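You operate a simulated robot arm through the tools that you are given. There is no shell and no other tool.

Carry out the task below with a simulated robot arm. There is one attempt and no reset: what you move stays moved.

Task
Wipe off the blue writing and draw the line under DONE with the red marker.
Fine: use the eraser, put it back; marker back in its cap. A coat counts when it lies all over at full strength: go over it till it gets no stronger. What is to be rubbed or washed off counts as gone when no trace of it is left.

It is judged by the outcome, as a careful person would: the job done as asked, and still so three seconds after it is handed in. It fails if anything else is knocked over, pushed out of place, dropped, spilled or broken. Lids that push on must go on centred and level and be pressed home; caps that screw on are set level and turned clockwise until they are tight.

Robot
A 6-joint arm with a two-finger parallel gripper, fixed in place. Base frame: the origin is on the floor under the middle of its stand, x ahead of it, y to its left, z up. Lengths are in mm, angles in degrees, forces in N, time in s.
With the tool pointing down near the work surface it reaches from about 140 to 820 mm from the base axis. Its first joint turns from -166.0 to 166.0 degrees. Payload 3.91 kg.
The TCP is the grasp point between the finger pads, 30 mm short of the fingertips. In the tool frame z runs along the fingers and y along their closing line. Largest opening 110 mm; finger width 20, thickness 10; the body of the gripper, 48 by 112 mm, starts 55 mm behind the TCP.
Orientation is told as [roll, pitch, yaw] about the base's x, y, z axes, in that order, counted from this pose: with the fingers straight down and closing along the base's y, the tool's x points along the base's -x, its y along +y and its z along -z.

Tools
- The arm moves only by the tool jog_arm. Its argument "plan" is a list of rows, each a list of 3 entries, a list of its own where there are three numbers: the shift along the tool's x, y, z in mm, then the turn, a rotation vector about the tool's x, y, z in degrees, then the gripper command, from -1 (shut) to 1 (fully open), values between in proportion. In form: [[[dx, dy, dz], [ax, ay, az], fingers], ...]. A call has 1 to 20 rows; each row shifts and turns the commanded pose from where the row before left it, along the tool's axes as they then stand. Rows are played at 5 a second. More than 50 mm and 8.6 degrees between two rows, or a gripper value outside its range, and nothing of the call is played. A pose out of reach is approached as far as the arm can. The call stops where the force on the tool passes 90 N (or 10 N more than at its start, if that is more) or the arm is blocked; 0.2 s more then pass. The fingers move at their own pace (about 108 mm/s each) and stop on an object; they squeeze with about 36 N. The grip force told is the motor's: it shows also when the fingers shut on nothing. Time passes only in rows, and 0.2 s behind the last, so rows that do not move let the fingers close. The reply holds the time, the measured pose of the TCP, the force on the tool along the base axes, the opening and the grip force, in the units named above and with some noise, with the torque about the TCP (base axes, N m) and any sound that the robot's microphone picked up, and new pictures: "show" is both (left out), scene, wrist or none.
- Cameras (640 x 400 px; columns grow to the right, rows downward): "scene" is fixed at [51.9, -651.1, 1595.4]; the picture's right is [0.87, -0.49, 0.00], its down [-0.43, -0.77, -0.47] and it looks along [0.23, 0.41, -0.88] (base axes); focal length 294 px, centre (320, 200). "wrist" rides on the gripper at [77, 7, -114] in the tool frame; the picture's right is [-0.09, 1.00, 0.00], its down [-0.80, -0.07, -0.59] and it looks along [-0.59, -0.05, 0.80] (tool axes); focal length 270 px, centre (320, 200). There is no depth. A picture from a camera that has moved, and an enlarged one, comes with that camera's place and axes in the base frame and with its lens.
- lift_body(by): slides the trunk up (or, below 0, down) by that many mm; the arm rides with it, the base frame stays. It gives what a move gives, with no picture.
- zoom(camera, box): a new picture of the part [left, top, right, bottom] of that camera's present view, enlarged. The clock stands still meanwhile.
- job_done(): hands the job in; it is judged then, once.

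Nothing tells you positions but the pictures and the camera data. Unless the task says otherwise, let go and move clear before handing in.

The tools are called after "Call:" as name(argument=value, ...) on one line, values as JSON. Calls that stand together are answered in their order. jog_arm: Moves the arm, as the interface text tells. Its arguments: {"type":"object","properties":{"plan":{"type":"array","items":{"type":"array"}},"show":{"type":"string","enum":["both","scene","wrist","none"]}},"required":["plan"]} The other tools are called the same way: lift_body (by) moves the trunk up or down; zoom (camera, box) takes an enlarged picture of a part of a camera's view; job_done () hands the job in.

At the start:

```text
time_s: 0.0
position: [154.7, -323.6, 1267.2]
ee_rot: [0.0, 0.1, 0.1]
force: [-0.5, 0.4, 0.2]
wrist_torque: [-0.02, 0.0, 0.0]
gripper_width: 109.9
grip_force: 0.0
trunk travel left (down, up): [-475.0, 65.0]
```

scene: 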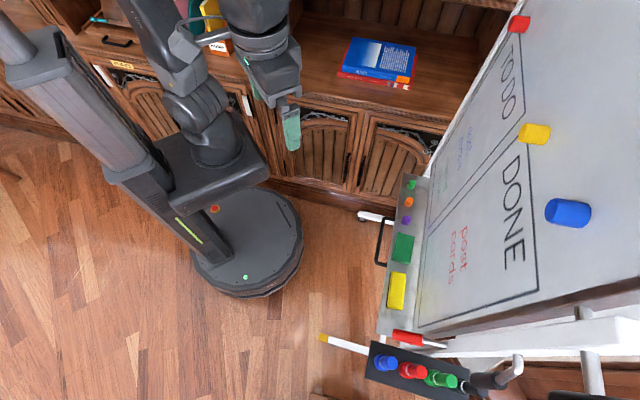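
wrist: 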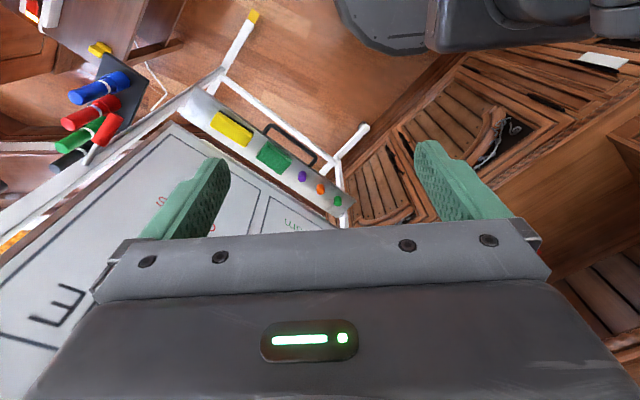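

I see a whiteboard standing to the right of the robot, with a tray holding a yellow and a green block, and a holder with markers at its near end. I'll zoom in to get the details before moving.

Call:
zoom(camera="scene", box=[360, 0, 600, 150])

Call:
zoom(camera="scene", box=[360, 150, 600, 300])

Call:
zoom(camera="scene", box=[300, 250, 540, 400])

Call:
zoom(camera="wrist", box=[0, 50, 320, 250])

```text
2.67 times, centred on (480, 75) of scene
camera zoom: at [51.9, -651.1, 1595.4], right [0.87, -0.49, 0.0], down [-0.43, -0.77, -0.47], along [0.23, 0.41, -0.88], focal length 785 px, centre (-107, 533)
```

zoom: 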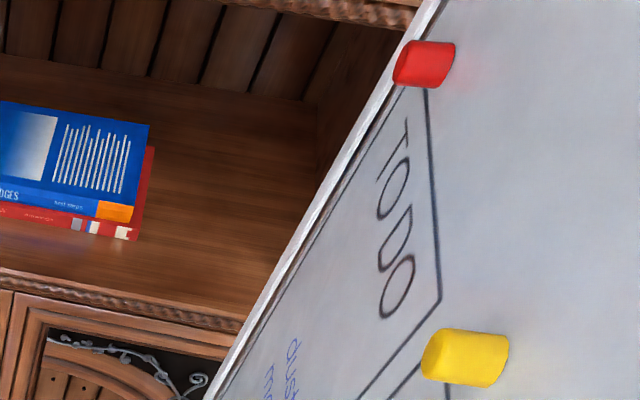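

```text
2.67 times, centred on (480, 225) of scene
camera zoom: at [51.9, -651.1, 1595.4], right [0.87, -0.49, 0.0], down [-0.43, -0.77, -0.47], along [0.23, 0.41, -0.88], focal length 785 px, centre (-107, 133)
```

zoom: 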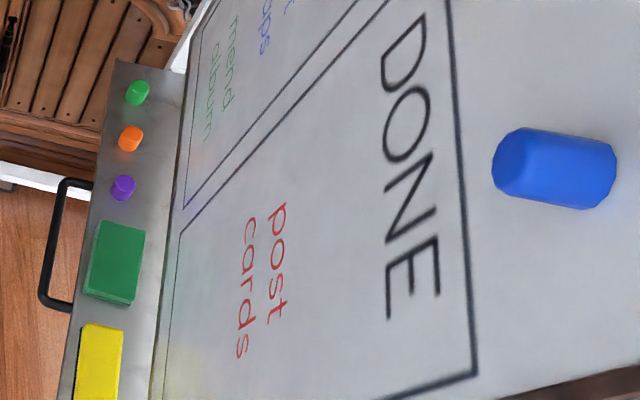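

```text
2.67 times, centred on (420, 325) of scene
camera zoom: at [51.9, -651.1, 1595.4], right [0.87, -0.49, 0.0], down [-0.43, -0.77, -0.47], along [0.23, 0.41, -0.88], focal length 785 px, centre (53, -133)
```

zoom: 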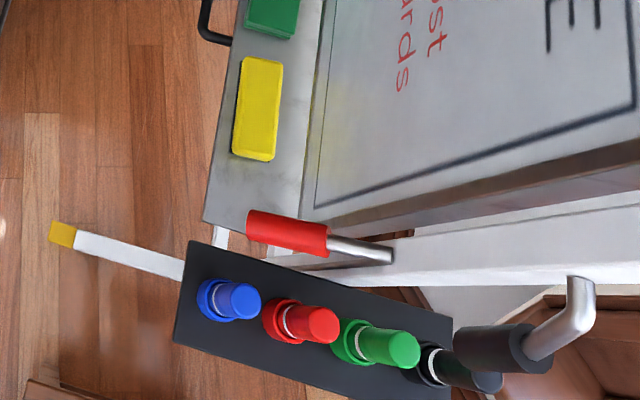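

```text
2.00 times, centred on (160, 150) of wrist
camera zoom: at [76.7, -317.5, 1381.1], right [0.09, 1.0, 0.0], down [0.8, -0.07, 0.59], along [0.59, -0.05, -0.8], focal length 541 px, centre (640, 300)
```

zoom: 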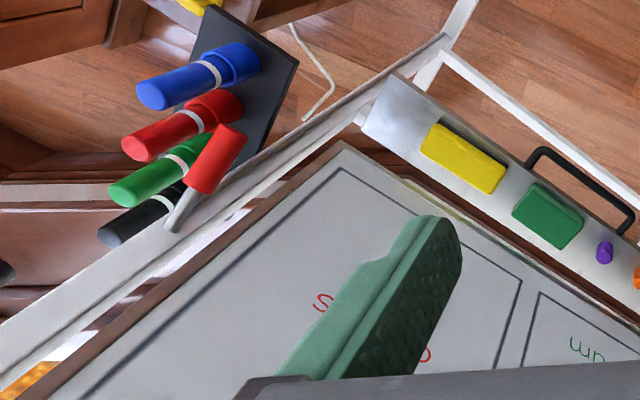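

The board is roughly vertical and faces the robot at 45°. The tray with its two blocks is at about z≈600, and the markers sit in a rack at the right end with their tops near (209,-771,925). I'll turn the wrist camera toward the board for a better look.

Call:
jog_arm(plan=[[[0, 0, 0], [0, 0, 7.5], 1], [[0, 0, 0], [0, 0, 7.5], 1], [[0, 0, 0], [0, 0, 7.5], 1], [[0, 0, 0], [0, 0, 7.5], 1], [[0, 0, 0], [0, 0, 7.5], 1], [[0, 0, 0], [0, 0, 7.5], 1], [[0, 0, 0], [0, 0, 0], -1], [[0, 0, 0], [0, 0, 0], -1], [[0, 0, 0], [0, 0, 0], -1]])

```text
time_s: 2.0
position: [155.4, -323.2, 1267.6]
ee_rot: [0.0, 0.0, -45.0]
force: [-1.0, -0.6, -0.4]
wrist_torque: [-0.01, 0.01, -0.02]
gripper_width: 0.0
grip_force: 35.9
trunk travel left (down, up): [-475.0, 65.0]
camera wrist: at [104.5, -264.6, 1380.8], right [0.77, 0.64, 0.0], down [0.52, -0.62, 0.59], along [0.38, -0.46, -0.8], focal length 270 px, centre (320, 200)
```

scene: 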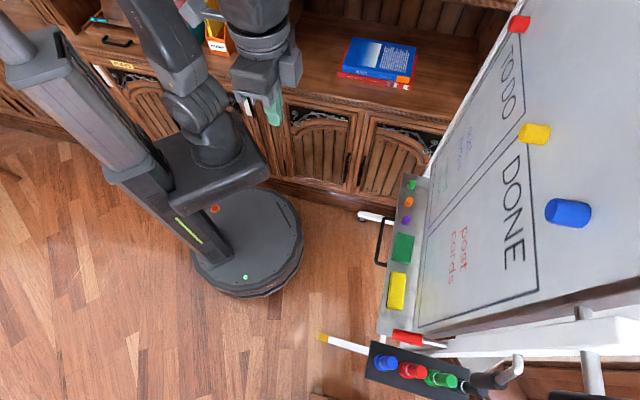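
wrist: 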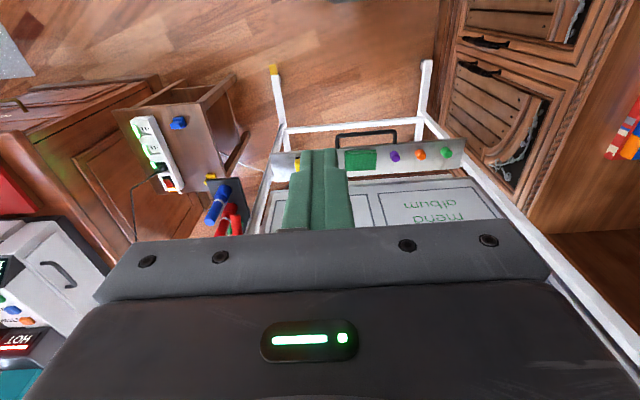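

The wrist picture shows the board upside down, with the gripper hiding its upper part. I'll lower the trunk and bring the camera close above the tray to see what the blocks are.

Call:
lift_body(by=-400)

Call:
jog_arm(plan=[[[-30, 0, 0], [0, 0, 0], -1], [[-40, 0, 0], [0, 0, 0], -1], [[-40, 0, 0], [0, 0, 0], -1], [[-40, 0, 0], [0, 0, 0], -1], [[-40, 0, 0], [0, 0, 0], -1], [[-40, 0, 0], [0, 0, 0], -1], [[-30, 0, 0], [0, 0, 0], -1]])

```text
time_s: 5.8
position: [155.5, -322.6, 866.9]
ee_rot: [0.0, 0.1, -45.0]
force: [0.0, -0.1, 0.2]
wrist_torque: [0.03, 0.0, 0.0]
gripper_width: 0.0
grip_force: 36.4
trunk travel left (down, up): [-75.0, 465.0]
```

```text
time_s: 7.4
position: [339.5, -506.6, 864.8]
ee_rot: [0.0, 0.0, -45.1]
force: [0.0, 1.0, -0.7]
wrist_torque: [0.0, 0.02, -0.01]
gripper_width: 0.0
grip_force: 36.0
trunk travel left (down, up): [-75.0, 465.0]
camera wrist: at [288.9, -448.8, 979.2], right [0.77, 0.64, 0.0], down [0.52, -0.62, 0.59], along [0.38, -0.46, -0.8], focal length 270 px, centre (320, 200)
```

scene: 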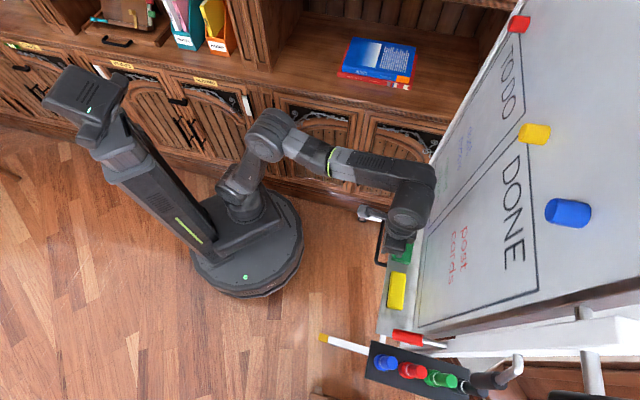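
wrist: 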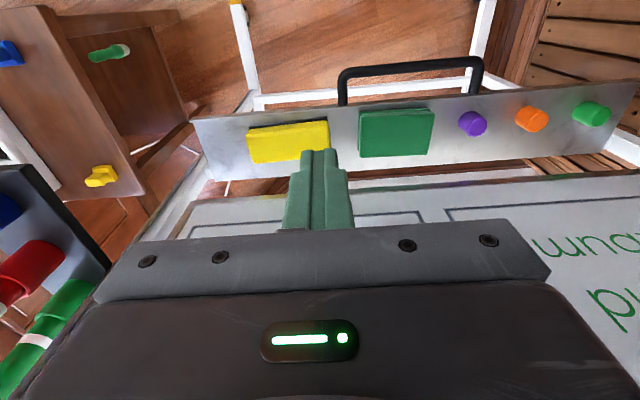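

Call:
zoom(camera="wrist", box=[180, 60, 480, 240])

Call:
zoom(camera="wrist", box=[0, 0, 240, 150])

Call:
zoom(camera="wrist", box=[0, 150, 200, 400])

```text
2.13 times, centred on (330, 150) of wrist
camera zoom: at [288.9, -448.8, 979.2], right [0.77, 0.64, 0.0], down [0.52, -0.62, 0.59], along [0.38, -0.46, -0.8], focal length 577 px, centre (299, 307)
```

zoom: 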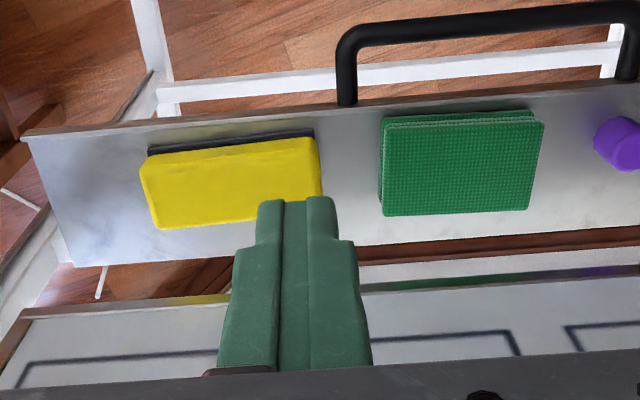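

```text
2.67 times, centred on (120, 75) of wrist
camera zoom: at [288.9, -448.8, 979.2], right [0.77, 0.64, 0.0], down [0.52, -0.62, 0.59], along [0.38, -0.46, -0.8], focal length 721 px, centre (853, 533)
```

zoom: 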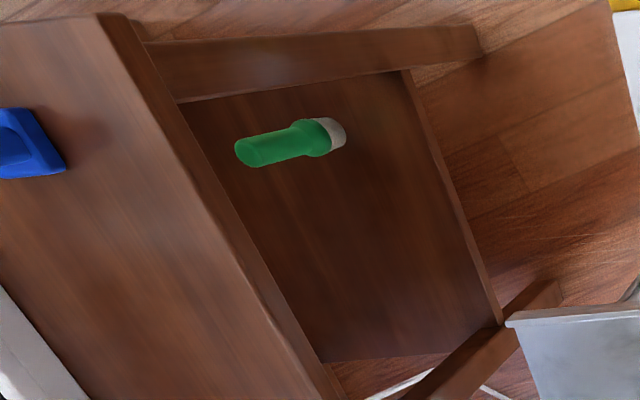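

```text
1.60 times, centred on (100, 275) of wrist
camera zoom: at [288.9, -448.8, 979.2], right [0.77, 0.64, 0.0], down [0.52, -0.62, 0.59], along [0.38, -0.46, -0.8], focal length 432 px, centre (672, 80)
```

zoom: 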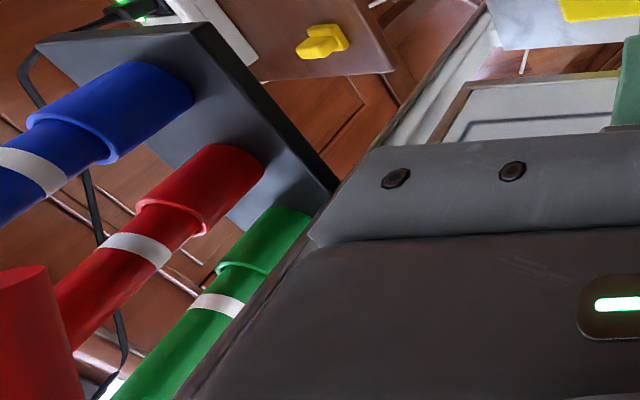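

The yellow block has a dark felt base, so it is the eraser. The green block is a stack of cloths. Markers stand tip-down in caps fixed on a rack at the right. Next I'll raise the trunk, back off and tilt the camera toward the writing.

Call:
lift_body(by=200)

Call:
jog_arm(plan=[[[30, 28, 0], [0, 0, 0], -1], [[30, 28, 0], [0, 0, 0], -1], [[30, 28, 0], [0, 0, 0], -1], [[30, 28, 0], [0, 0, 0], -1], [[30, 28, 0], [0, 0, 0], -1], [[30, 28, 0], [0, 0, 0], -1], [[0, 0, 0], [0, -8.5, 0], -1], [[0, 0, 0], [0, -8.5, 0], -1], [[0, 0, 0], [0, -8.5, 0], -1], [[0, 0, 0], [0, -8.5, 0], -1], [[0, 0, 0], [0, -8.5, 0], -1], [[0, 0, 0], [0, -7.5, 0], -1]])

```text
time_s: 9.6
position: [338.9, -507.6, 1066.2]
ee_rot: [0.1, 0.0, -44.9]
force: [0.9, 0.2, 0.1]
wrist_torque: [-0.01, -0.01, -0.01]
gripper_width: 0.0
grip_force: 35.7
trunk travel left (down, up): [-275.0, 265.0]
```

```text
time_s: 12.2
position: [331.1, -258.3, 1066.0]
ee_rot: [0.1, -50.3, -44.7]
force: [-2.5, 3.8, 10.6]
wrist_torque: [0.25, 0.35, -0.11]
gripper_width: 0.0
grip_force: 36.5
trunk travel left (down, up): [-275.0, 265.0]
camera wrist: at [237.7, -158.8, 1079.1], right [0.74, 0.67, 0.07], down [-0.01, -0.09, 1.0], along [0.67, -0.74, -0.06], focal length 270 px, centre (320, 200)
```

scene: 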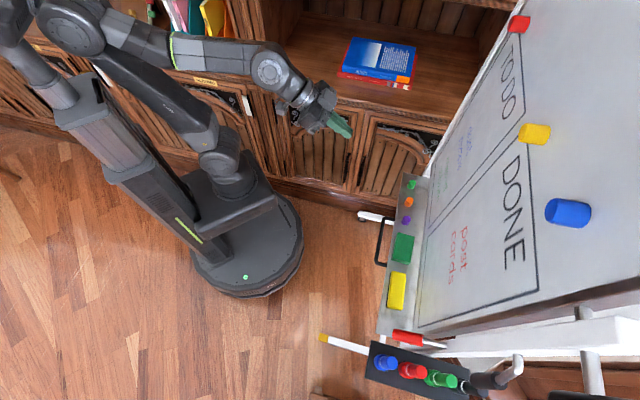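
wrist: 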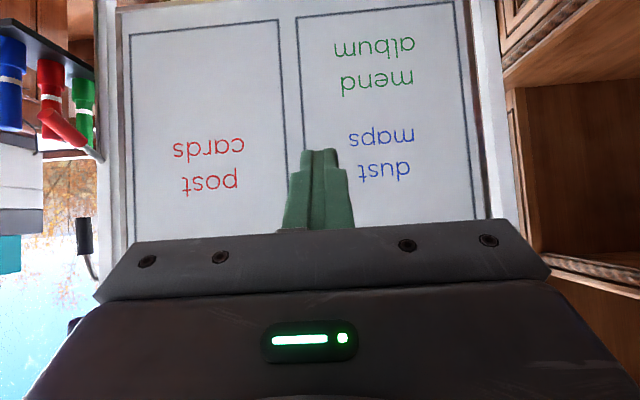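

I now see the board: blue "dust maps" and green "mend album" in the TO DO box, red "post cards" in the DONE box. I'll zoom in to measure.

Call:
zoom(camera="wrist", box=[280, 0, 520, 240])

Call:
zoom(camera="wrist", box=[0, 0, 160, 200])

Call:
jog_arm(plan=[[[0, 0, 0], [0, 0, 0], -1], [[0, 0, 0], [0, 0, 0], -1]], show="none")

```text
1.67 times, centred on (400, 120) of wrist
camera zoom: at [237.7, -158.8, 1079.1], right [0.74, 0.67, 0.07], down [-0.01, -0.09, 1.0], along [0.67, -0.74, -0.06], focal length 450 px, centre (187, 333)
```

zoom: 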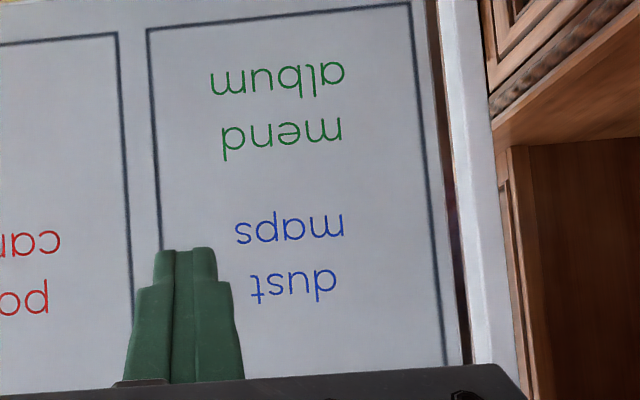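

```text
2.00 times, centred on (80, 100) of wrist
camera zoom: at [237.7, -158.8, 1079.1], right [0.74, 0.67, 0.07], down [-0.01, -0.09, 1.0], along [0.67, -0.74, -0.06], focal length 541 px, centre (800, 400)
```

zoom: 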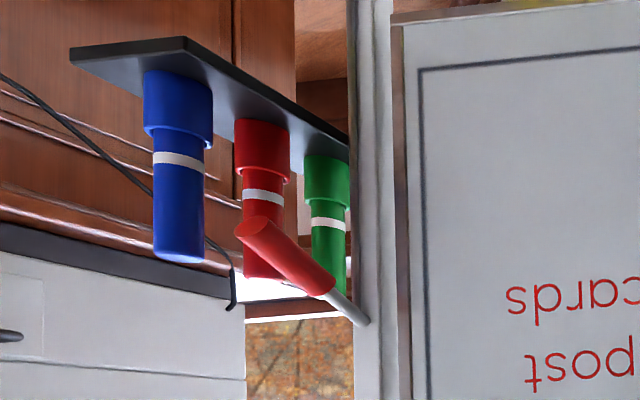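

```text
time_s: 12.8
position: [332.9, -261.7, 1062.8]
ee_rot: [-0.3, -49.5, -44.7]
force: [-0.6, 0.6, -0.1]
wrist_torque: [0.05, 0.03, -0.03]
gripper_width: 0.2
grip_force: 35.9
trunk travel left (down, up): [-275.0, 265.0]
```

The blue text spans about e 90–201 mm along the board and z 936–1033 mm. The green text tops out near z 880, so there is a gap. I'll raise the trunk for a look at the headings, to see where the line belongs.

Call:
lift_body(by=170)

Call:
jog_arm(plan=[[[0, -30, 0], [0, 0, 0], -1], [[0, -40, 0], [0, 0, 0], -1], [[0, -40, 0], [0, 0, 0], -1], [[0, 0, 0], [0, 0, 0], -1]], show="wrist")

Call:
zoom(camera="wrist", box=[120, 60, 440, 260])

```text
time_s: 14.7
position: [332.2, -260.4, 1231.2]
ee_rot: [-0.4, -49.3, -44.8]
force: [-1.2, -0.6, 0.6]
wrist_torque: [-0.01, 0.0, -0.02]
gripper_width: 0.0
grip_force: 36.1
trunk travel left (down, up): [-445.0, 95.0]
```

```text
time_s: 15.7
position: [253.1, -336.4, 1237.1]
ee_rot: [0.0, -50.0, -45.0]
force: [-0.5, 0.4, -0.2]
wrist_torque: [0.04, 0.0, 0.02]
gripper_width: 0.0
grip_force: 36.2
trunk travel left (down, up): [-445.0, 95.0]
camera wrist: at [160.5, -235.3, 1250.5], right [0.74, 0.66, 0.07], down [-0.01, -0.09, 1.0], along [0.67, -0.74, -0.06], focal length 270 px, centre (320, 200)
```

wrist: 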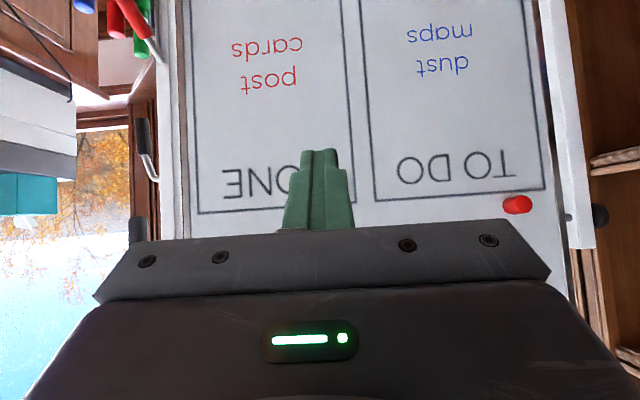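

```text
2.00 times, centred on (280, 160) of wrist
camera zoom: at [160.5, -235.3, 1250.5], right [0.74, 0.66, 0.07], down [-0.01, -0.09, 1.0], along [0.67, -0.74, -0.06], focal length 541 px, centre (400, 280)
```

zoom: 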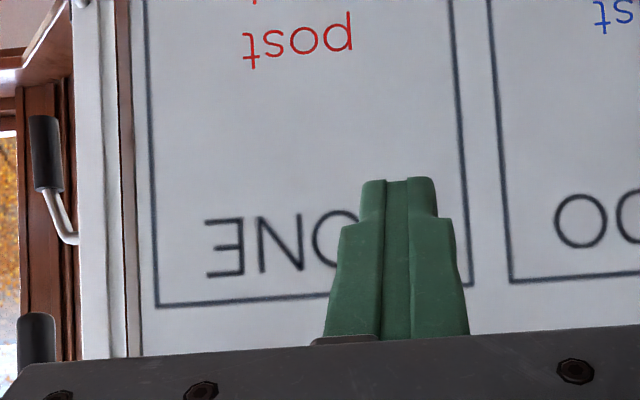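

There is no pre-marked guide. The line goes just under the DONE baseline, at z ≈ 1158 and e ≈ -70 to -240. Now I'll set up for the eraser: level the tool, turn it so the fingers close across the eraser's width, and lower the trunk.

Call:
jog_arm(plan=[[[0, 0, 0], [0, 8.5, 0], -1], [[0, 0, 0], [0, 8.5, 0], -1], [[0, 0, 0], [0, 8.5, 0], -1], [[0, 0, 0], [0, 8.5, 0], -1], [[0, 0, 0], [0, 8, 0], -1], [[0, 0, 0], [0, 8, 0], -1], [[0, 0, 0], [0, 0, -8.5], -1], [[0, 0, 0], [0, 0, -8.5], -1], [[0, 0, 0], [0, 0, -8.5], -1], [[0, 0, 0], [0, 0, -8.5], -1], [[0, 0, 0], [0, 0, -8.5], -1], [[0, 0, 0], [0, 0, -8.5], -1], [[0, 0, 0], [0, 0, -8.5], -1], [[0, 0, 0], [0, 0, -8.5], -1], [[0, 0, 0], [0, 0, -8.5], -1], [[0, 0, 0], [0, 0, -8.5], -1], [[0, 0, 0], [0, 0, -5], -1], [[0, 0, 0], [0, 0, 0], 0.5]])

Call:
lift_body(by=-440)

```text
time_s: 19.5
position: [252.3, -338.1, 1235.1]
ee_rot: [0.0, 0.0, 45.1]
force: [-0.4, 0.4, -0.2]
wrist_torque: [0.03, 0.0, 0.01]
gripper_width: 80.9
grip_force: 0.6
trunk travel left (down, up): [-445.0, 95.0]
camera wrist: at [192.1, -388.0, 1348.8], right [-0.64, 0.77, 0.0], down [0.62, 0.52, 0.59], along [0.45, 0.38, -0.8], focal length 270 px, centre (320, 200)
```

scene: 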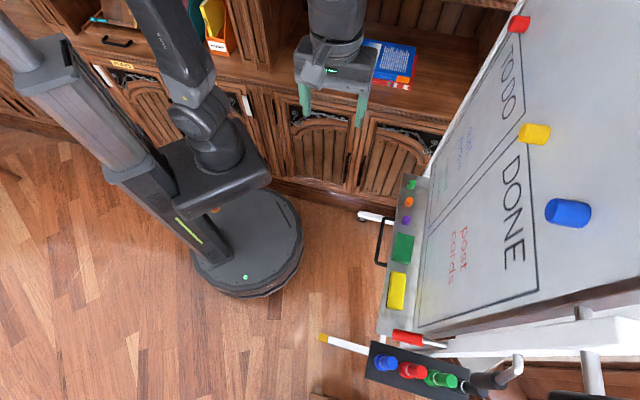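
wrist: 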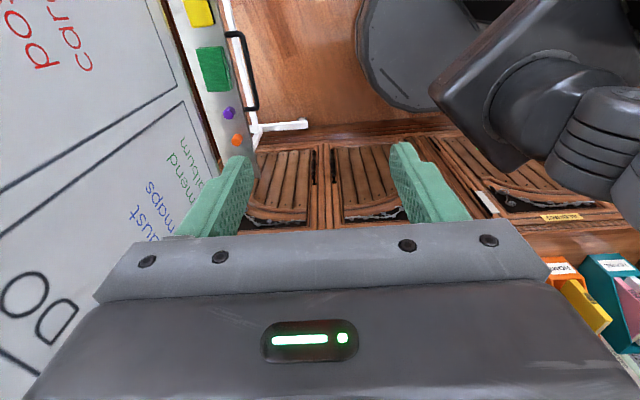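

```text
refused: -440 is not a number from -400 to 400
```

The tool now points down, with its closing line across the eraser and the camera on the rack side. I'll lower the trunk and move in front of the eraser for a close look.

Call:
lift_body(by=-400)

Call:
jog_arm(plan=[[[27, -35, 20], [0, 0, 0], 0.5], [[27, -35, 25], [0, 0, 0], 0.5], [[27, -35, 25], [0, 0, 0], 0.5], [[28, -37, 25], [0, 0, 0], 0.5], [[0, 0, 0], [0, 0, 0], 0.5]])

Call:
zoom(camera="wrist", box=[100, 0, 420, 240])

```text
time_s: 23.4
position: [252.0, -336.6, 835.2]
ee_rot: [0.0, 0.0, 45.0]
force: [0.3, 1.1, -0.4]
wrist_torque: [0.01, 0.02, 0.01]
gripper_width: 82.5
grip_force: 0.1
trunk travel left (down, up): [-45.0, 495.0]
```

```text
refused: row 2 steps farther than a row can; nothing moved
```

```text
1.67 times, centred on (260, 120) of wrist
camera zoom: at [192.0, -387.9, 948.8], right [-0.64, 0.77, 0.0], down [0.62, 0.52, 0.59], along [0.46, 0.38, -0.8], focal length 450 px, centre (420, 333)
```

zoom: 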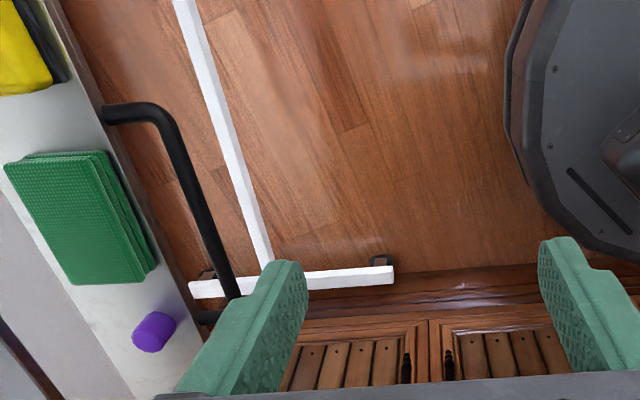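

A row may not exceed 50 mm in total, so I'll split the move into smaller steps.

Call:
jog_arm(plan=[[[22, -28, 19], [0, 0, 0], 0.5], [[22, -28, 19], [0, 0, 0], 0.5], [[22, -28, 19], [0, 0, 0], 0.5], [[22, -28, 19], [0, 0, 0], 0.5], [[22, -28, 19], [0, 0, 0], 0.5], [[0, 0, 0], [0, 0, 0], 0.5]])

Call:
zoom(camera="wrist", box=[100, 0, 420, 240])

```text
time_s: 24.8
position: [274.7, -515.2, 737.6]
ee_rot: [0.0, -0.1, 45.0]
force: [-0.2, 0.6, 0.8]
wrist_torque: [0.0, 0.0, 0.0]
gripper_width: 82.2
grip_force: 0.0
trunk travel left (down, up): [-45.0, 495.0]
camera wrist: at [214.2, -565.8, 851.5], right [-0.64, 0.77, 0.0], down [0.62, 0.52, 0.59], along [0.46, 0.38, -0.8], focal length 270 px, centre (320, 200)
```

scene: 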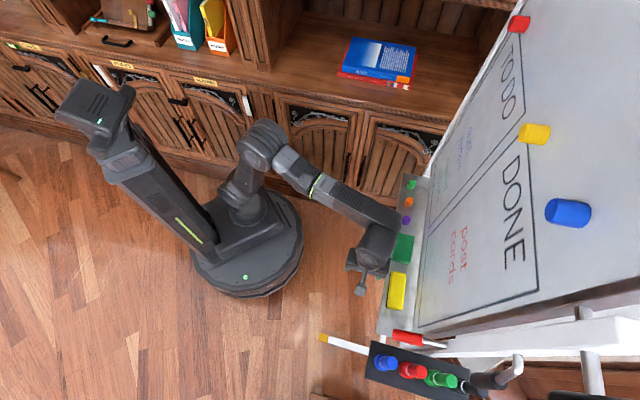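
wrist: 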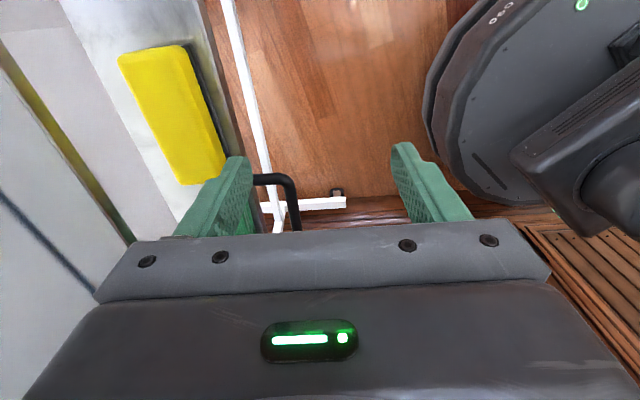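

```text
1.67 times, centred on (260, 120) of wrist
camera zoom: at [214.2, -565.8, 851.5], right [-0.64, 0.77, 0.0], down [0.62, 0.52, 0.59], along [0.46, 0.38, -0.8], focal length 450 px, centre (420, 333)
```

zoom: 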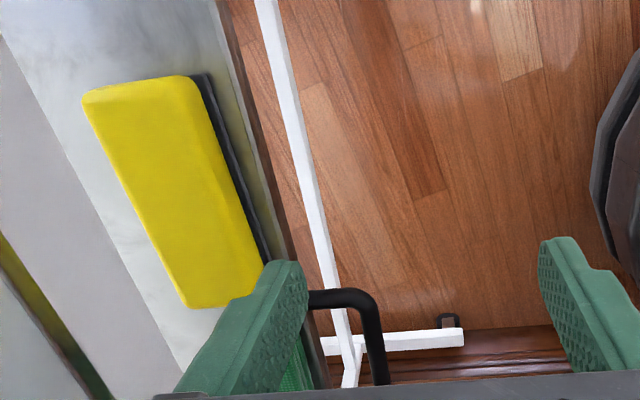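

The eraser is about 115 × 51 × 28 mm, its top near z 625, centred near n -679, e -171 on the tray (z 597). To keep the gripper body off the board I'll straddle it with the gripper centred a little toward the robot. First I'll hover above it and check.

Call:
jog_arm(plan=[[[0, 0, 25], [0, 0, 0], 0.93], [[0, 0, 25], [0, 0, 0], 0.93], [[0, -33, 0], [0, 0, 0], 0.93], [[0, -33, 0], [0, 0, 0], 0.93], [[0, -30, 0], [0, 0, 0], 0.93], [[0, 0, 0], [0, 0, 0], 0.93], [[0, 0, 0], [0, 0, 0], 0.93]])

Call:
zoom(camera="wrist", box=[100, 0, 500, 240])

Call:
zoom(camera="scene", box=[320, 160, 520, 340])

```text
time_s: 26.4
position: [346.2, -583.1, 691.8]
ee_rot: [0.0, 0.0, 44.9]
force: [-0.4, -0.5, -0.6]
wrist_torque: [0.02, 0.01, 0.02]
gripper_width: 106.3
grip_force: 0.0
trunk travel left (down, up): [-45.0, 495.0]
camera wrist: at [285.7, -633.7, 805.0], right [-0.64, 0.77, 0.0], down [0.62, 0.52, 0.59], along [0.46, 0.38, -0.8], focal length 270 px, centre (320, 200)
```

scene: 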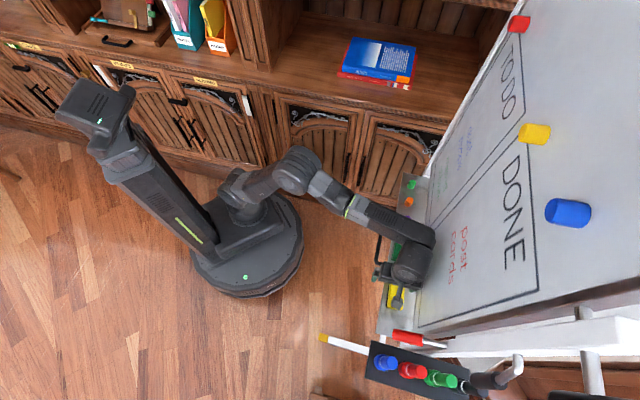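
wrist: 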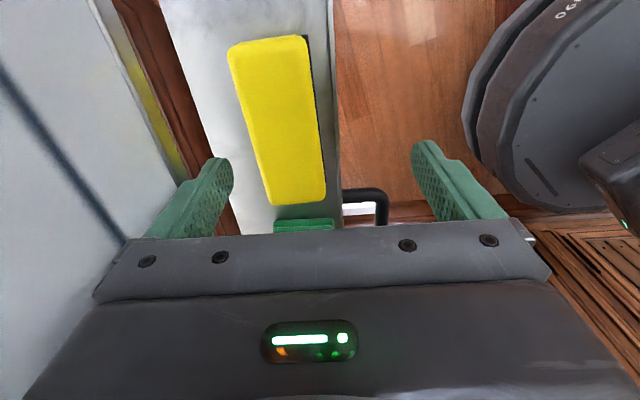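

```text
1.60 times, centred on (300, 120) of wrist
camera zoom: at [285.7, -633.7, 805.0], right [-0.64, 0.77, 0.0], down [0.62, 0.52, 0.59], along [0.46, 0.38, -0.8], focal length 432 px, centre (352, 328)
```

zoom: 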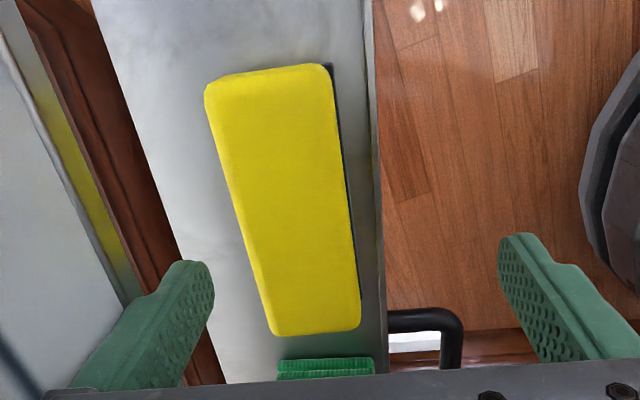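

```text
2.22 times, centred on (420, 250) of scene
camera zoom: at [51.9, -651.1, 1595.4], right [0.87, -0.49, 0.0], down [-0.43, -0.77, -0.47], along [0.23, 0.41, -0.88], focal length 654 px, centre (98, 89)
```

zoom: 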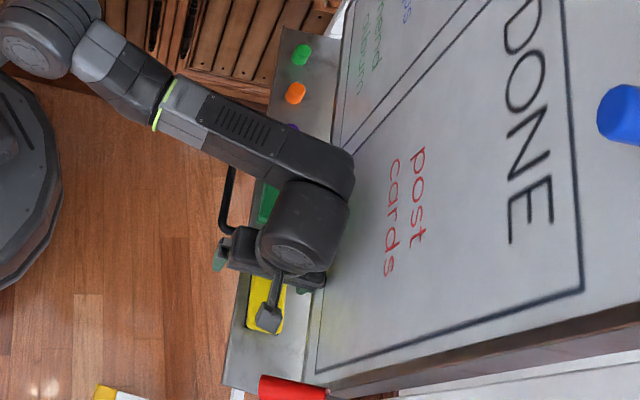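

The fingers straddle the eraser with clearance on both sides and to the board. I'll open fully, shift 2 mm and descend.

Call:
jog_arm(plan=[[[0, -2, 0], [0, 0, 0], 1], [[0, 0, 15], [0, 0, 0], 1], [[0, 0, 15], [0, 0, 0], 1], [[0, 0, 15], [0, 0, 0], 1], [[0, 0, 10], [0, 0, 0], 1], [[0, 0, 0], [0, 0, 0], 1]])

```text
time_s: 27.8
position: [343.5, -584.9, 634.5]
ee_rot: [0.0, 0.0, 45.1]
force: [-0.6, 1.1, 0.1]
wrist_torque: [0.03, -0.01, -0.01]
gripper_width: 109.9
grip_force: 0.1
trunk travel left (down, up): [-45.0, 495.0]
camera wrist: at [284.1, -635.9, 747.8], right [-0.64, 0.77, 0.0], down [0.62, 0.52, 0.59], along [0.46, 0.38, -0.8], focal length 270 px, centre (320, 200)
```

scene: 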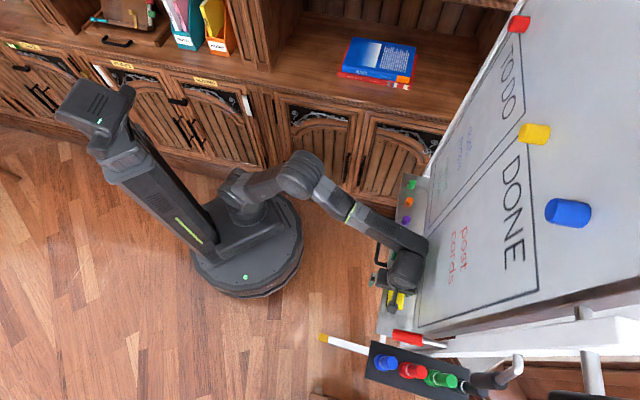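
wrist: 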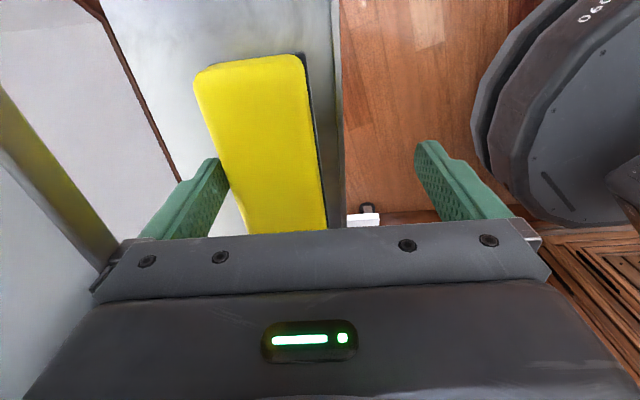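

The fingers are down around the eraser with no contact force. I'll close gradually so it slides gently to the centre and is gripped.

Call:
jog_arm(plan=[[[0, 0, -2], [0, 0, 0], 0.8], [[0, 0, 0], [0, 0, 0], 0.65], [[0, 0, 0], [0, 0, 0], 0.5], [[0, 0, 0], [0, 0, 0], 0.38], [[0, 0, 0], [0, 0, 0], 0.26], [[0, 0, 0], [0, 0, 0], 0.15], [[0, 0, 0], [0, 0, 0], 0.05], [[0, 0, 0], [0, 0, 0], -0.05], [[0, 0, 0], [0, 0, 0], -0.2], [[0, 0, 0], [0, 0, 0], -1], [[0, 0, 0], [0, 0, 0], -1], [[0, 0, 0], [0, 0, 0], -1]])

Call:
zoom(camera="wrist", box=[100, 0, 500, 240])

```text
time_s: 30.4
position: [348.6, -590.1, 637.6]
ee_rot: [-1.1, 0.3, 45.1]
force: [54.6, -47.1, 12.5]
wrist_torque: [-1.27, -1.92, 0.13]
gripper_width: 58.4
grip_force: 35.9
trunk travel left (down, up): [-45.0, 495.0]
camera wrist: at [287.6, -638.2, 751.3], right [-0.64, 0.77, -0.02], down [0.61, 0.53, 0.59], along [0.46, 0.37, -0.81], focal length 270 px, centre (320, 200)
```

scene: 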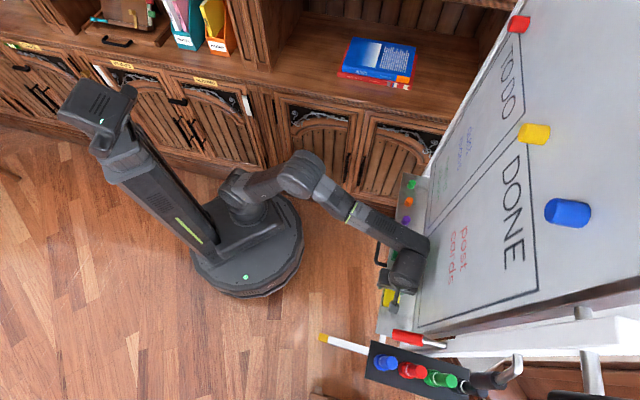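
wrist: 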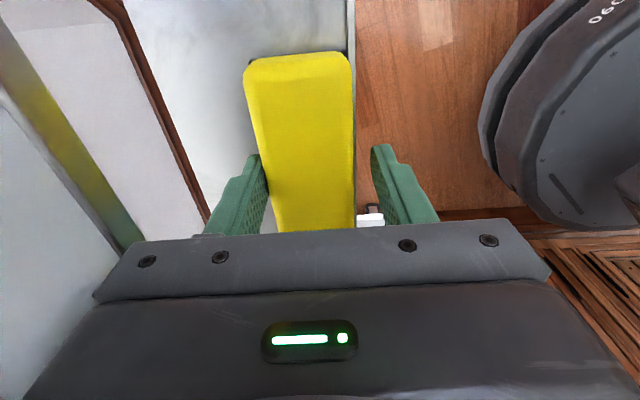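

```text
1.60 times, centred on (300, 120) of wrist
camera zoom: at [287.6, -638.2, 751.3], right [-0.64, 0.77, -0.02], down [0.61, 0.53, 0.59], along [0.46, 0.37, -0.81], focal length 432 px, centre (352, 328)
```

zoom: 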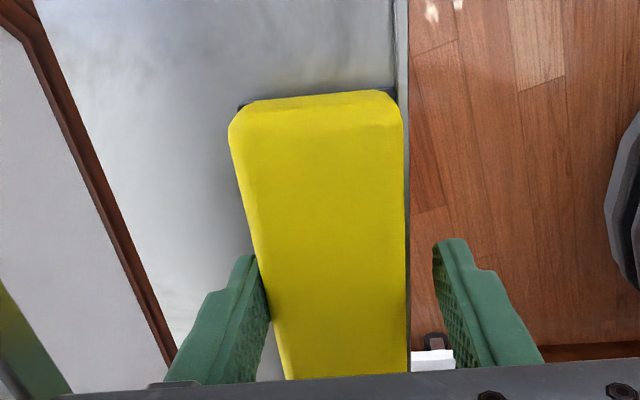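

The force reading shows the eraser has met a lip at the tray's front edge, so it can't slide further and the arm is being pulled. I'll open at once to relieve it.

Call:
jog_arm(plan=[[[0, 0, 0], [0, 0, 0], 0.3], [[0, 0, 0], [0, 0, 0], 0.6], [[0, 0, 0], [0, 0, 0], 0.7], [[0, 0, 0], [0, 0, 0], 0.7]])

Call:
zoom(camera="wrist", box=[100, 0, 500, 240])

Call:
zoom(camera="scene", box=[320, 160, 520, 340])

```text
time_s: 31.4
position: [342.7, -584.3, 637.5]
ee_rot: [0.0, -0.1, 44.9]
force: [0.8, 0.4, 0.6]
wrist_torque: [-0.02, 0.03, 0.01]
gripper_width: 93.5
grip_force: 0.0
trunk travel left (down, up): [-45.0, 495.0]
camera wrist: at [283.0, -635.2, 750.0], right [-0.64, 0.77, 0.0], down [0.62, 0.52, 0.59], along [0.46, 0.38, -0.8], focal length 270 px, centre (320, 200)
```

scene: 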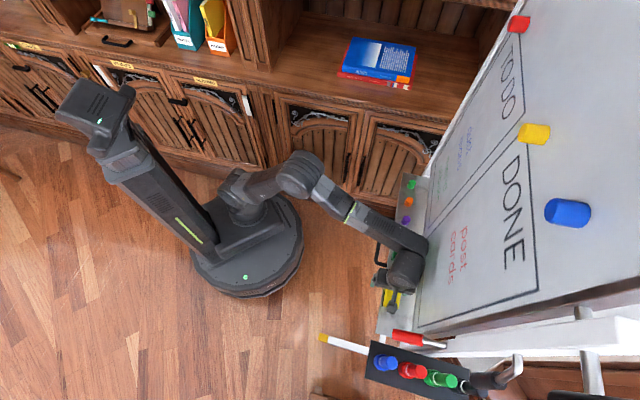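
wrist: 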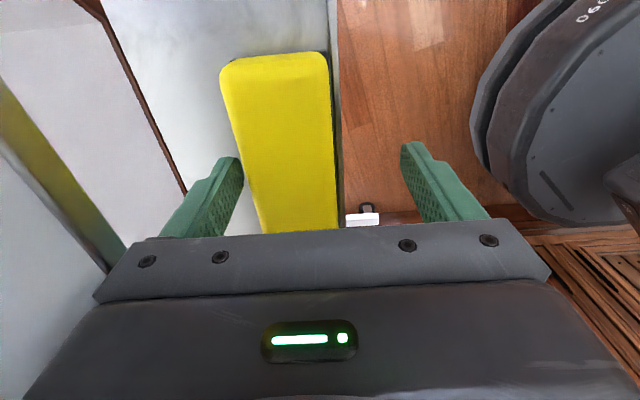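

```text
1.60 times, centred on (300, 120) of wrist
camera zoom: at [283.0, -635.2, 750.0], right [-0.64, 0.77, 0.0], down [0.62, 0.52, 0.59], along [0.46, 0.38, -0.8], focal length 432 px, centre (352, 328)
```

zoom: 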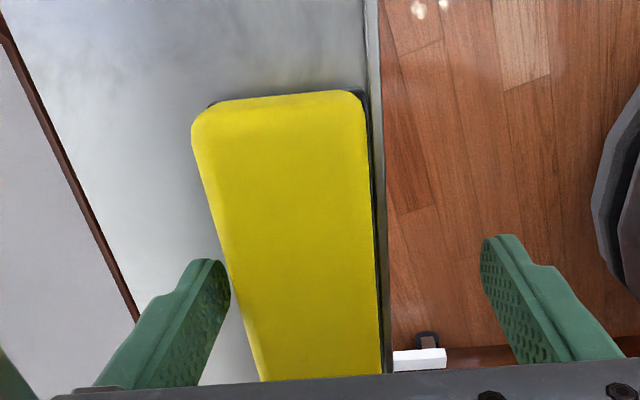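

```text
2.22 times, centred on (420, 250) of scene
camera zoom: at [51.9, -651.1, 1595.4], right [0.87, -0.49, 0.0], down [-0.43, -0.77, -0.47], along [0.23, 0.41, -0.88], focal length 654 px, centre (98, 89)
```

zoom: 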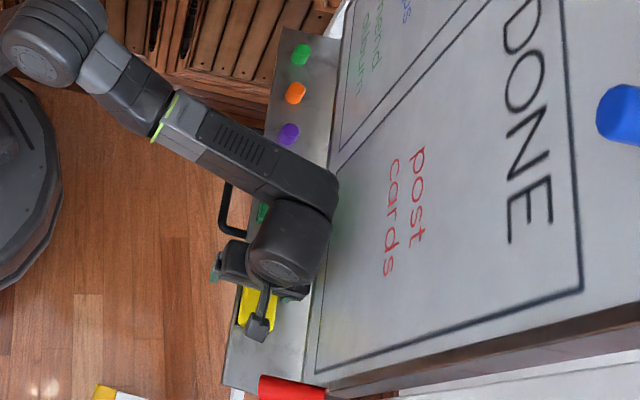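

The eraser now lies against the tray lip, centre about n -670, and the board hasn't moved. I'll raise 3 mm, tilt the gripper 5° so its body leans away from the board, re-centre over the eraser and grip again gently.

Call:
jog_arm(plan=[[[0, 0, -3], [0, 0, 0], 0.7], [[0, 0, 0], [5, 0, 0], 0.7], [[0, -7, 0.6], [0, 0, 0], 0.6], [[0, -7, 0.6], [0, 0, 0], 0.4], [[0, 0, 0], [0, 0, 0], 0.4], [[0, 0, 0], [0, 0, 0], 0.4]], show="wrist")

Call:
zoom(camera="wrist", box=[100, 0, 500, 240])

```text
time_s: 32.8
position: [352.2, -594.3, 639.8]
ee_rot: [-4.9, 0.0, 45.0]
force: [-0.5, 0.7, 0.2]
wrist_torque: [0.0, -0.04, 0.02]
gripper_width: 76.8
grip_force: 0.1
trunk travel left (down, up): [-45.0, 495.0]
camera wrist: at [286.0, -637.8, 752.6], right [-0.64, 0.76, -0.09], down [0.58, 0.55, 0.6], along [0.51, 0.33, -0.8], focal length 270 px, centre (320, 200)
```

wrist: 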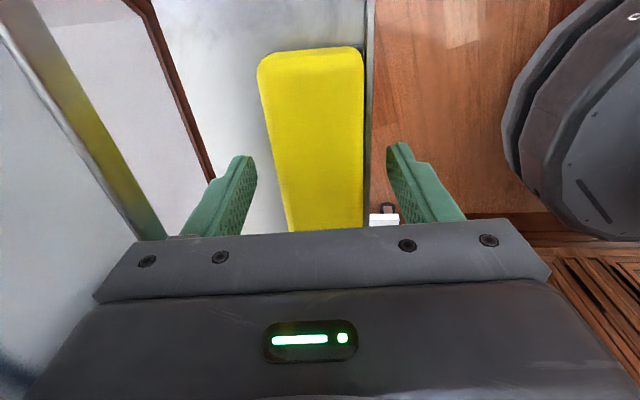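

```text
1.60 times, centred on (300, 120) of wrist
camera zoom: at [286.0, -637.8, 752.6], right [-0.64, 0.76, -0.09], down [0.58, 0.55, 0.6], along [0.51, 0.33, -0.8], focal length 432 px, centre (352, 328)
```

zoom: 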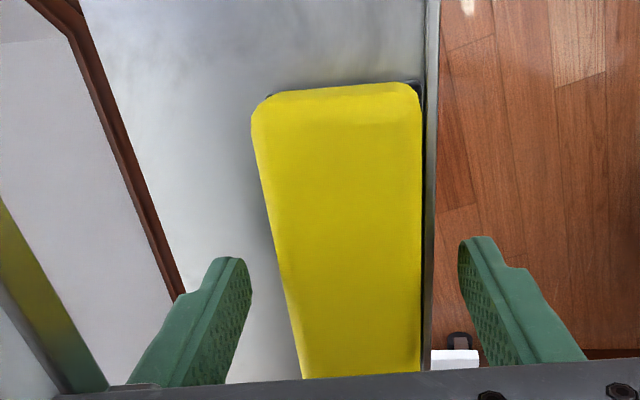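

The eraser sits nicely between the fingers. Closing gradually.

Call:
jog_arm(plan=[[[0, 0, 0], [0, 0, 0], 0.25], [[0, 0, 0], [0, 0, 0], 0.12], [[0, 0, 0], [0, 0, 0], 0.03], [[0, 0, 0], [0, 0, 0], -0.04], [[0, 0, 0], [0, 0, 0], -0.1], [[0, 0, 0], [0, 0, 0], -0.2], [[0, 0, 0], [0, 0, 0], -0.5], [[0, 0, 0], [0, 0, 0], -1], [[0, 0, 0], [0, 0, 0], -1], [[0, 0, 0], [0, 0, 0], -1]], show="wrist")

Call:
zoom(camera="wrist", box=[100, 0, 500, 240])

```text
time_s: 35.0
position: [352.7, -594.4, 639.8]
ee_rot: [-5.1, 0.0, 44.9]
force: [-0.6, 0.1, 4.3]
wrist_torque: [0.03, 0.11, 0.04]
gripper_width: 46.9
grip_force: 36.4
trunk travel left (down, up): [-45.0, 495.0]
camera wrist: at [285.9, -637.7, 752.9], right [-0.64, 0.76, -0.09], down [0.58, 0.55, 0.6], along [0.51, 0.33, -0.8], focal length 270 px, centre (320, 200)
```

wrist: 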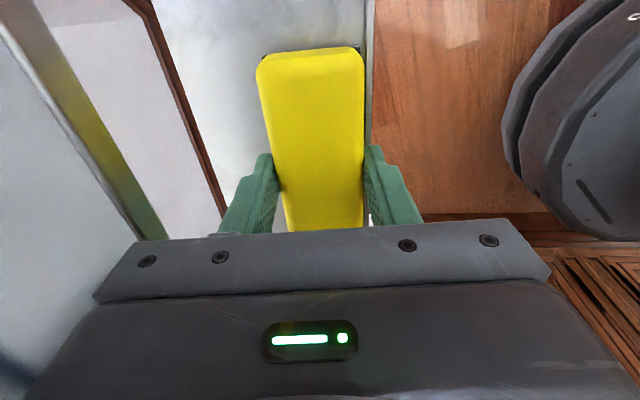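

```text
1.60 times, centred on (300, 120) of wrist
camera zoom: at [285.9, -637.7, 752.9], right [-0.64, 0.76, -0.09], down [0.58, 0.55, 0.6], along [0.51, 0.33, -0.8], focal length 432 px, centre (352, 328)
```

zoom: 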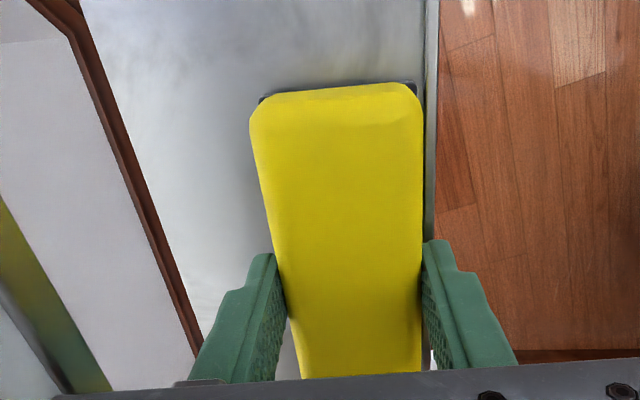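

Gripped at 47 mm. Now a small straight lift to check that it holds.

Call:
jog_arm(plan=[[[0, -0.4, -5], [0, 0, 0], -1], [[0, -0.9, -10], [0, 0, 0], -1], [[0, -0.9, -10], [0, 0, 0], -1], [[0, 25, -12], [0, 0, 0], -1], [[0, 35, -12], [0, 0, 0], -1], [[0, 35, -12], [0, 0, 0], -1], [[0, 0, 0], [0, 0, 0], -1]])

Call:
zoom(camera="wrist", box=[100, 0, 500, 240])

```text
time_s: 36.5
position: [283.6, -525.3, 690.7]
ee_rot: [-5.1, 0.0, 45.0]
force: [-0.3, 0.5, 0.1]
wrist_torque: [-0.02, 0.02, 0.0]
gripper_width: 0.0
grip_force: 35.8
trunk travel left (down, up): [-45.0, 495.0]
camera wrist: at [216.9, -568.8, 804.0], right [-0.64, 0.76, -0.09], down [0.58, 0.55, 0.6], along [0.51, 0.33, -0.8], focal length 270 px, centre (320, 200)
```

scene: 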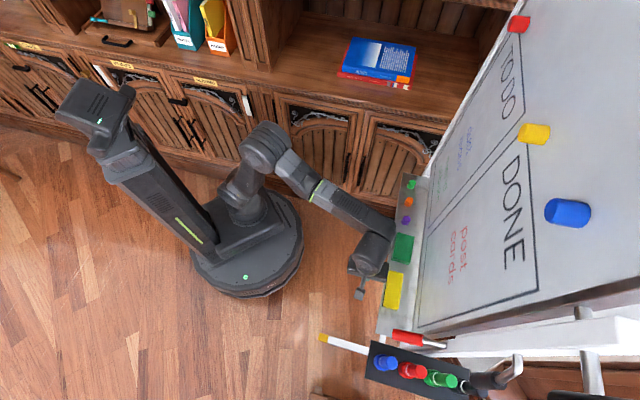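
wrist: 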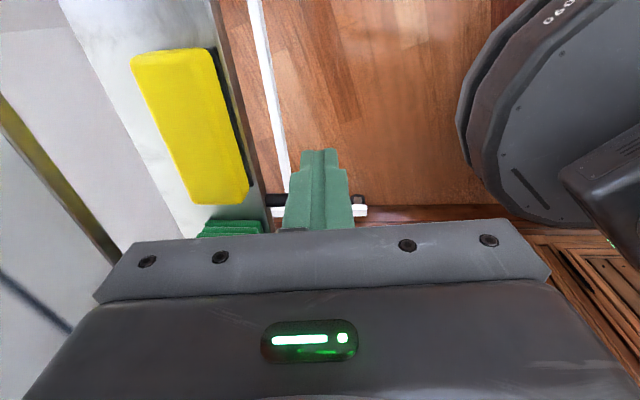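

```text
1.60 times, centred on (300, 120) of wrist
camera zoom: at [216.9, -568.8, 804.0], right [-0.64, 0.76, -0.09], down [0.58, 0.55, 0.6], along [0.51, 0.33, -0.8], focal length 432 px, centre (352, 328)
```

zoom: 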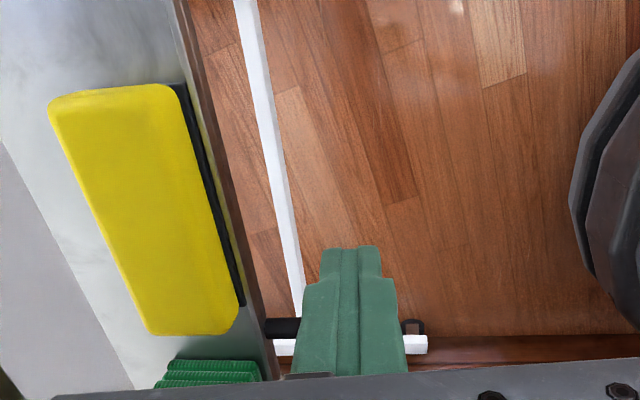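

The fingers slipped off the eraser's rounded top edges, and it is still lying safely on the tray. I need a deeper, square grip, so I'll check how high the tray lip is.

Call:
zoom(camera="scene", box=[365, 255, 445, 345])

Call:
zoom(camera="wrist", box=[100, 20, 300, 240])

```text
4.44 times, centred on (405, 300) of scene
camera zoom: at [51.9, -651.1, 1595.4], right [0.87, -0.49, 0.0], down [-0.43, -0.77, -0.47], along [0.23, 0.41, -0.88], focal length 1308 px, centre (-58, -244)
```

zoom: 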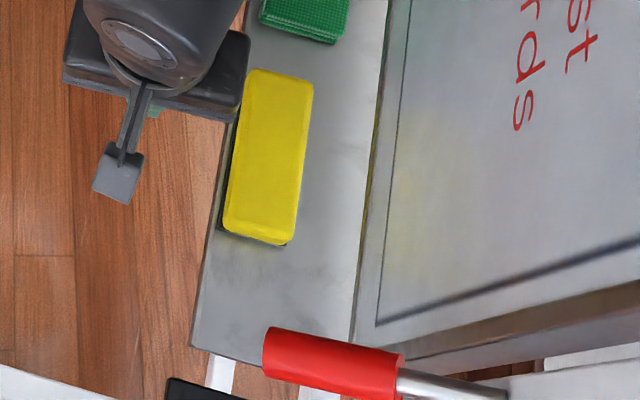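

```text
1.82 times, centred on (200, 130) of wrist
camera zoom: at [216.9, -568.8, 804.0], right [-0.64, 0.76, -0.09], down [0.58, 0.55, 0.6], along [0.51, 0.33, -0.8], focal length 491 px, centre (538, 327)
```

zoom: 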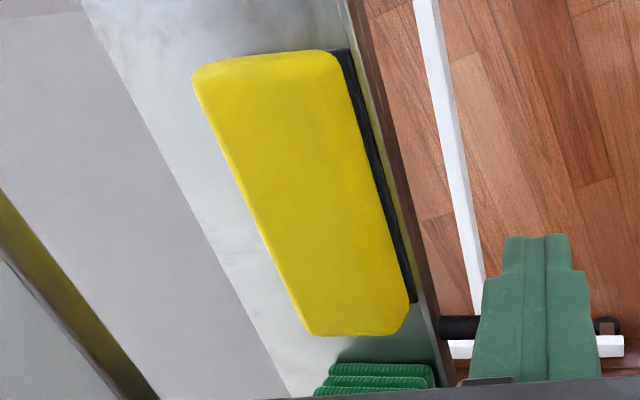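

The lip seems low, but the photos don't settle it. I'll level the tool and, from above the eraser, find by careful 2–3 mm steps how close the gripper body may go to the board.

Call:
jog_arm(plan=[[[0, 0, 0], [-5, 0, 0], -1], [[0, -40, 12], [0, 0, 0], -1], [[0, -40, 12], [0, 0, 0], -1], [[0, 0, 0], [0, 0, 0], -1]], show="none")

```text
time_s: 37.5
position: [341.7, -579.5, 666.8]
ee_rot: [0.0, 0.0, 44.9]
force: [1.2, -0.8, -0.5]
wrist_torque: [0.01, 0.03, 0.02]
gripper_width: 0.0
grip_force: 35.7
trunk travel left (down, up): [-45.0, 495.0]
```

Call:
jog_arm(plan=[[[0, -5, 0], [0, 0, 0], -1], [[0, -5, 0], [0, 0, 0], -1], [[0, -4, 0], [0, 0, 0], -1], [[0, 0, 0], [0, 0, 0], -1]], show="none")

Call:
jog_arm(plan=[[[0, -1.5, 0], [0, 0, 0], -1], [[0, -1.5, 0], [0, 0, 0], -1], [[0, 0, 0], [0, 0, 0], -1]], show="wrist")

```text
time_s: 38.5
position: [351.1, -589.2, 668.8]
ee_rot: [0.0, 0.1, 45.0]
force: [0.2, -0.2, 1.0]
wrist_torque: [0.02, -0.01, -0.01]
gripper_width: 0.0
grip_force: 36.4
trunk travel left (down, up): [-45.0, 495.0]
```

```text
time_s: 39.4
position: [352.0, -592.0, 668.6]
ee_rot: [0.0, -0.1, 45.0]
force: [0.3, -0.6, 0.6]
wrist_torque: [0.0, 0.02, 0.01]
gripper_width: 0.0
grip_force: 35.8
trunk travel left (down, up): [-45.0, 495.0]
camera wrist: at [292.7, -643.3, 782.1], right [-0.64, 0.77, 0.0], down [0.62, 0.52, 0.59], along [0.46, 0.38, -0.8], focal length 270 px, centre (320, 200)
```

wrist: 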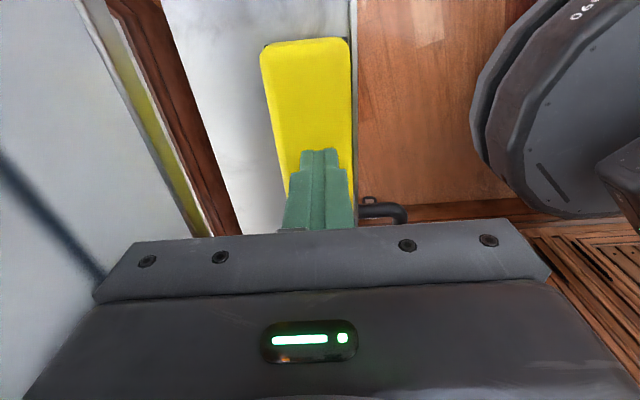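

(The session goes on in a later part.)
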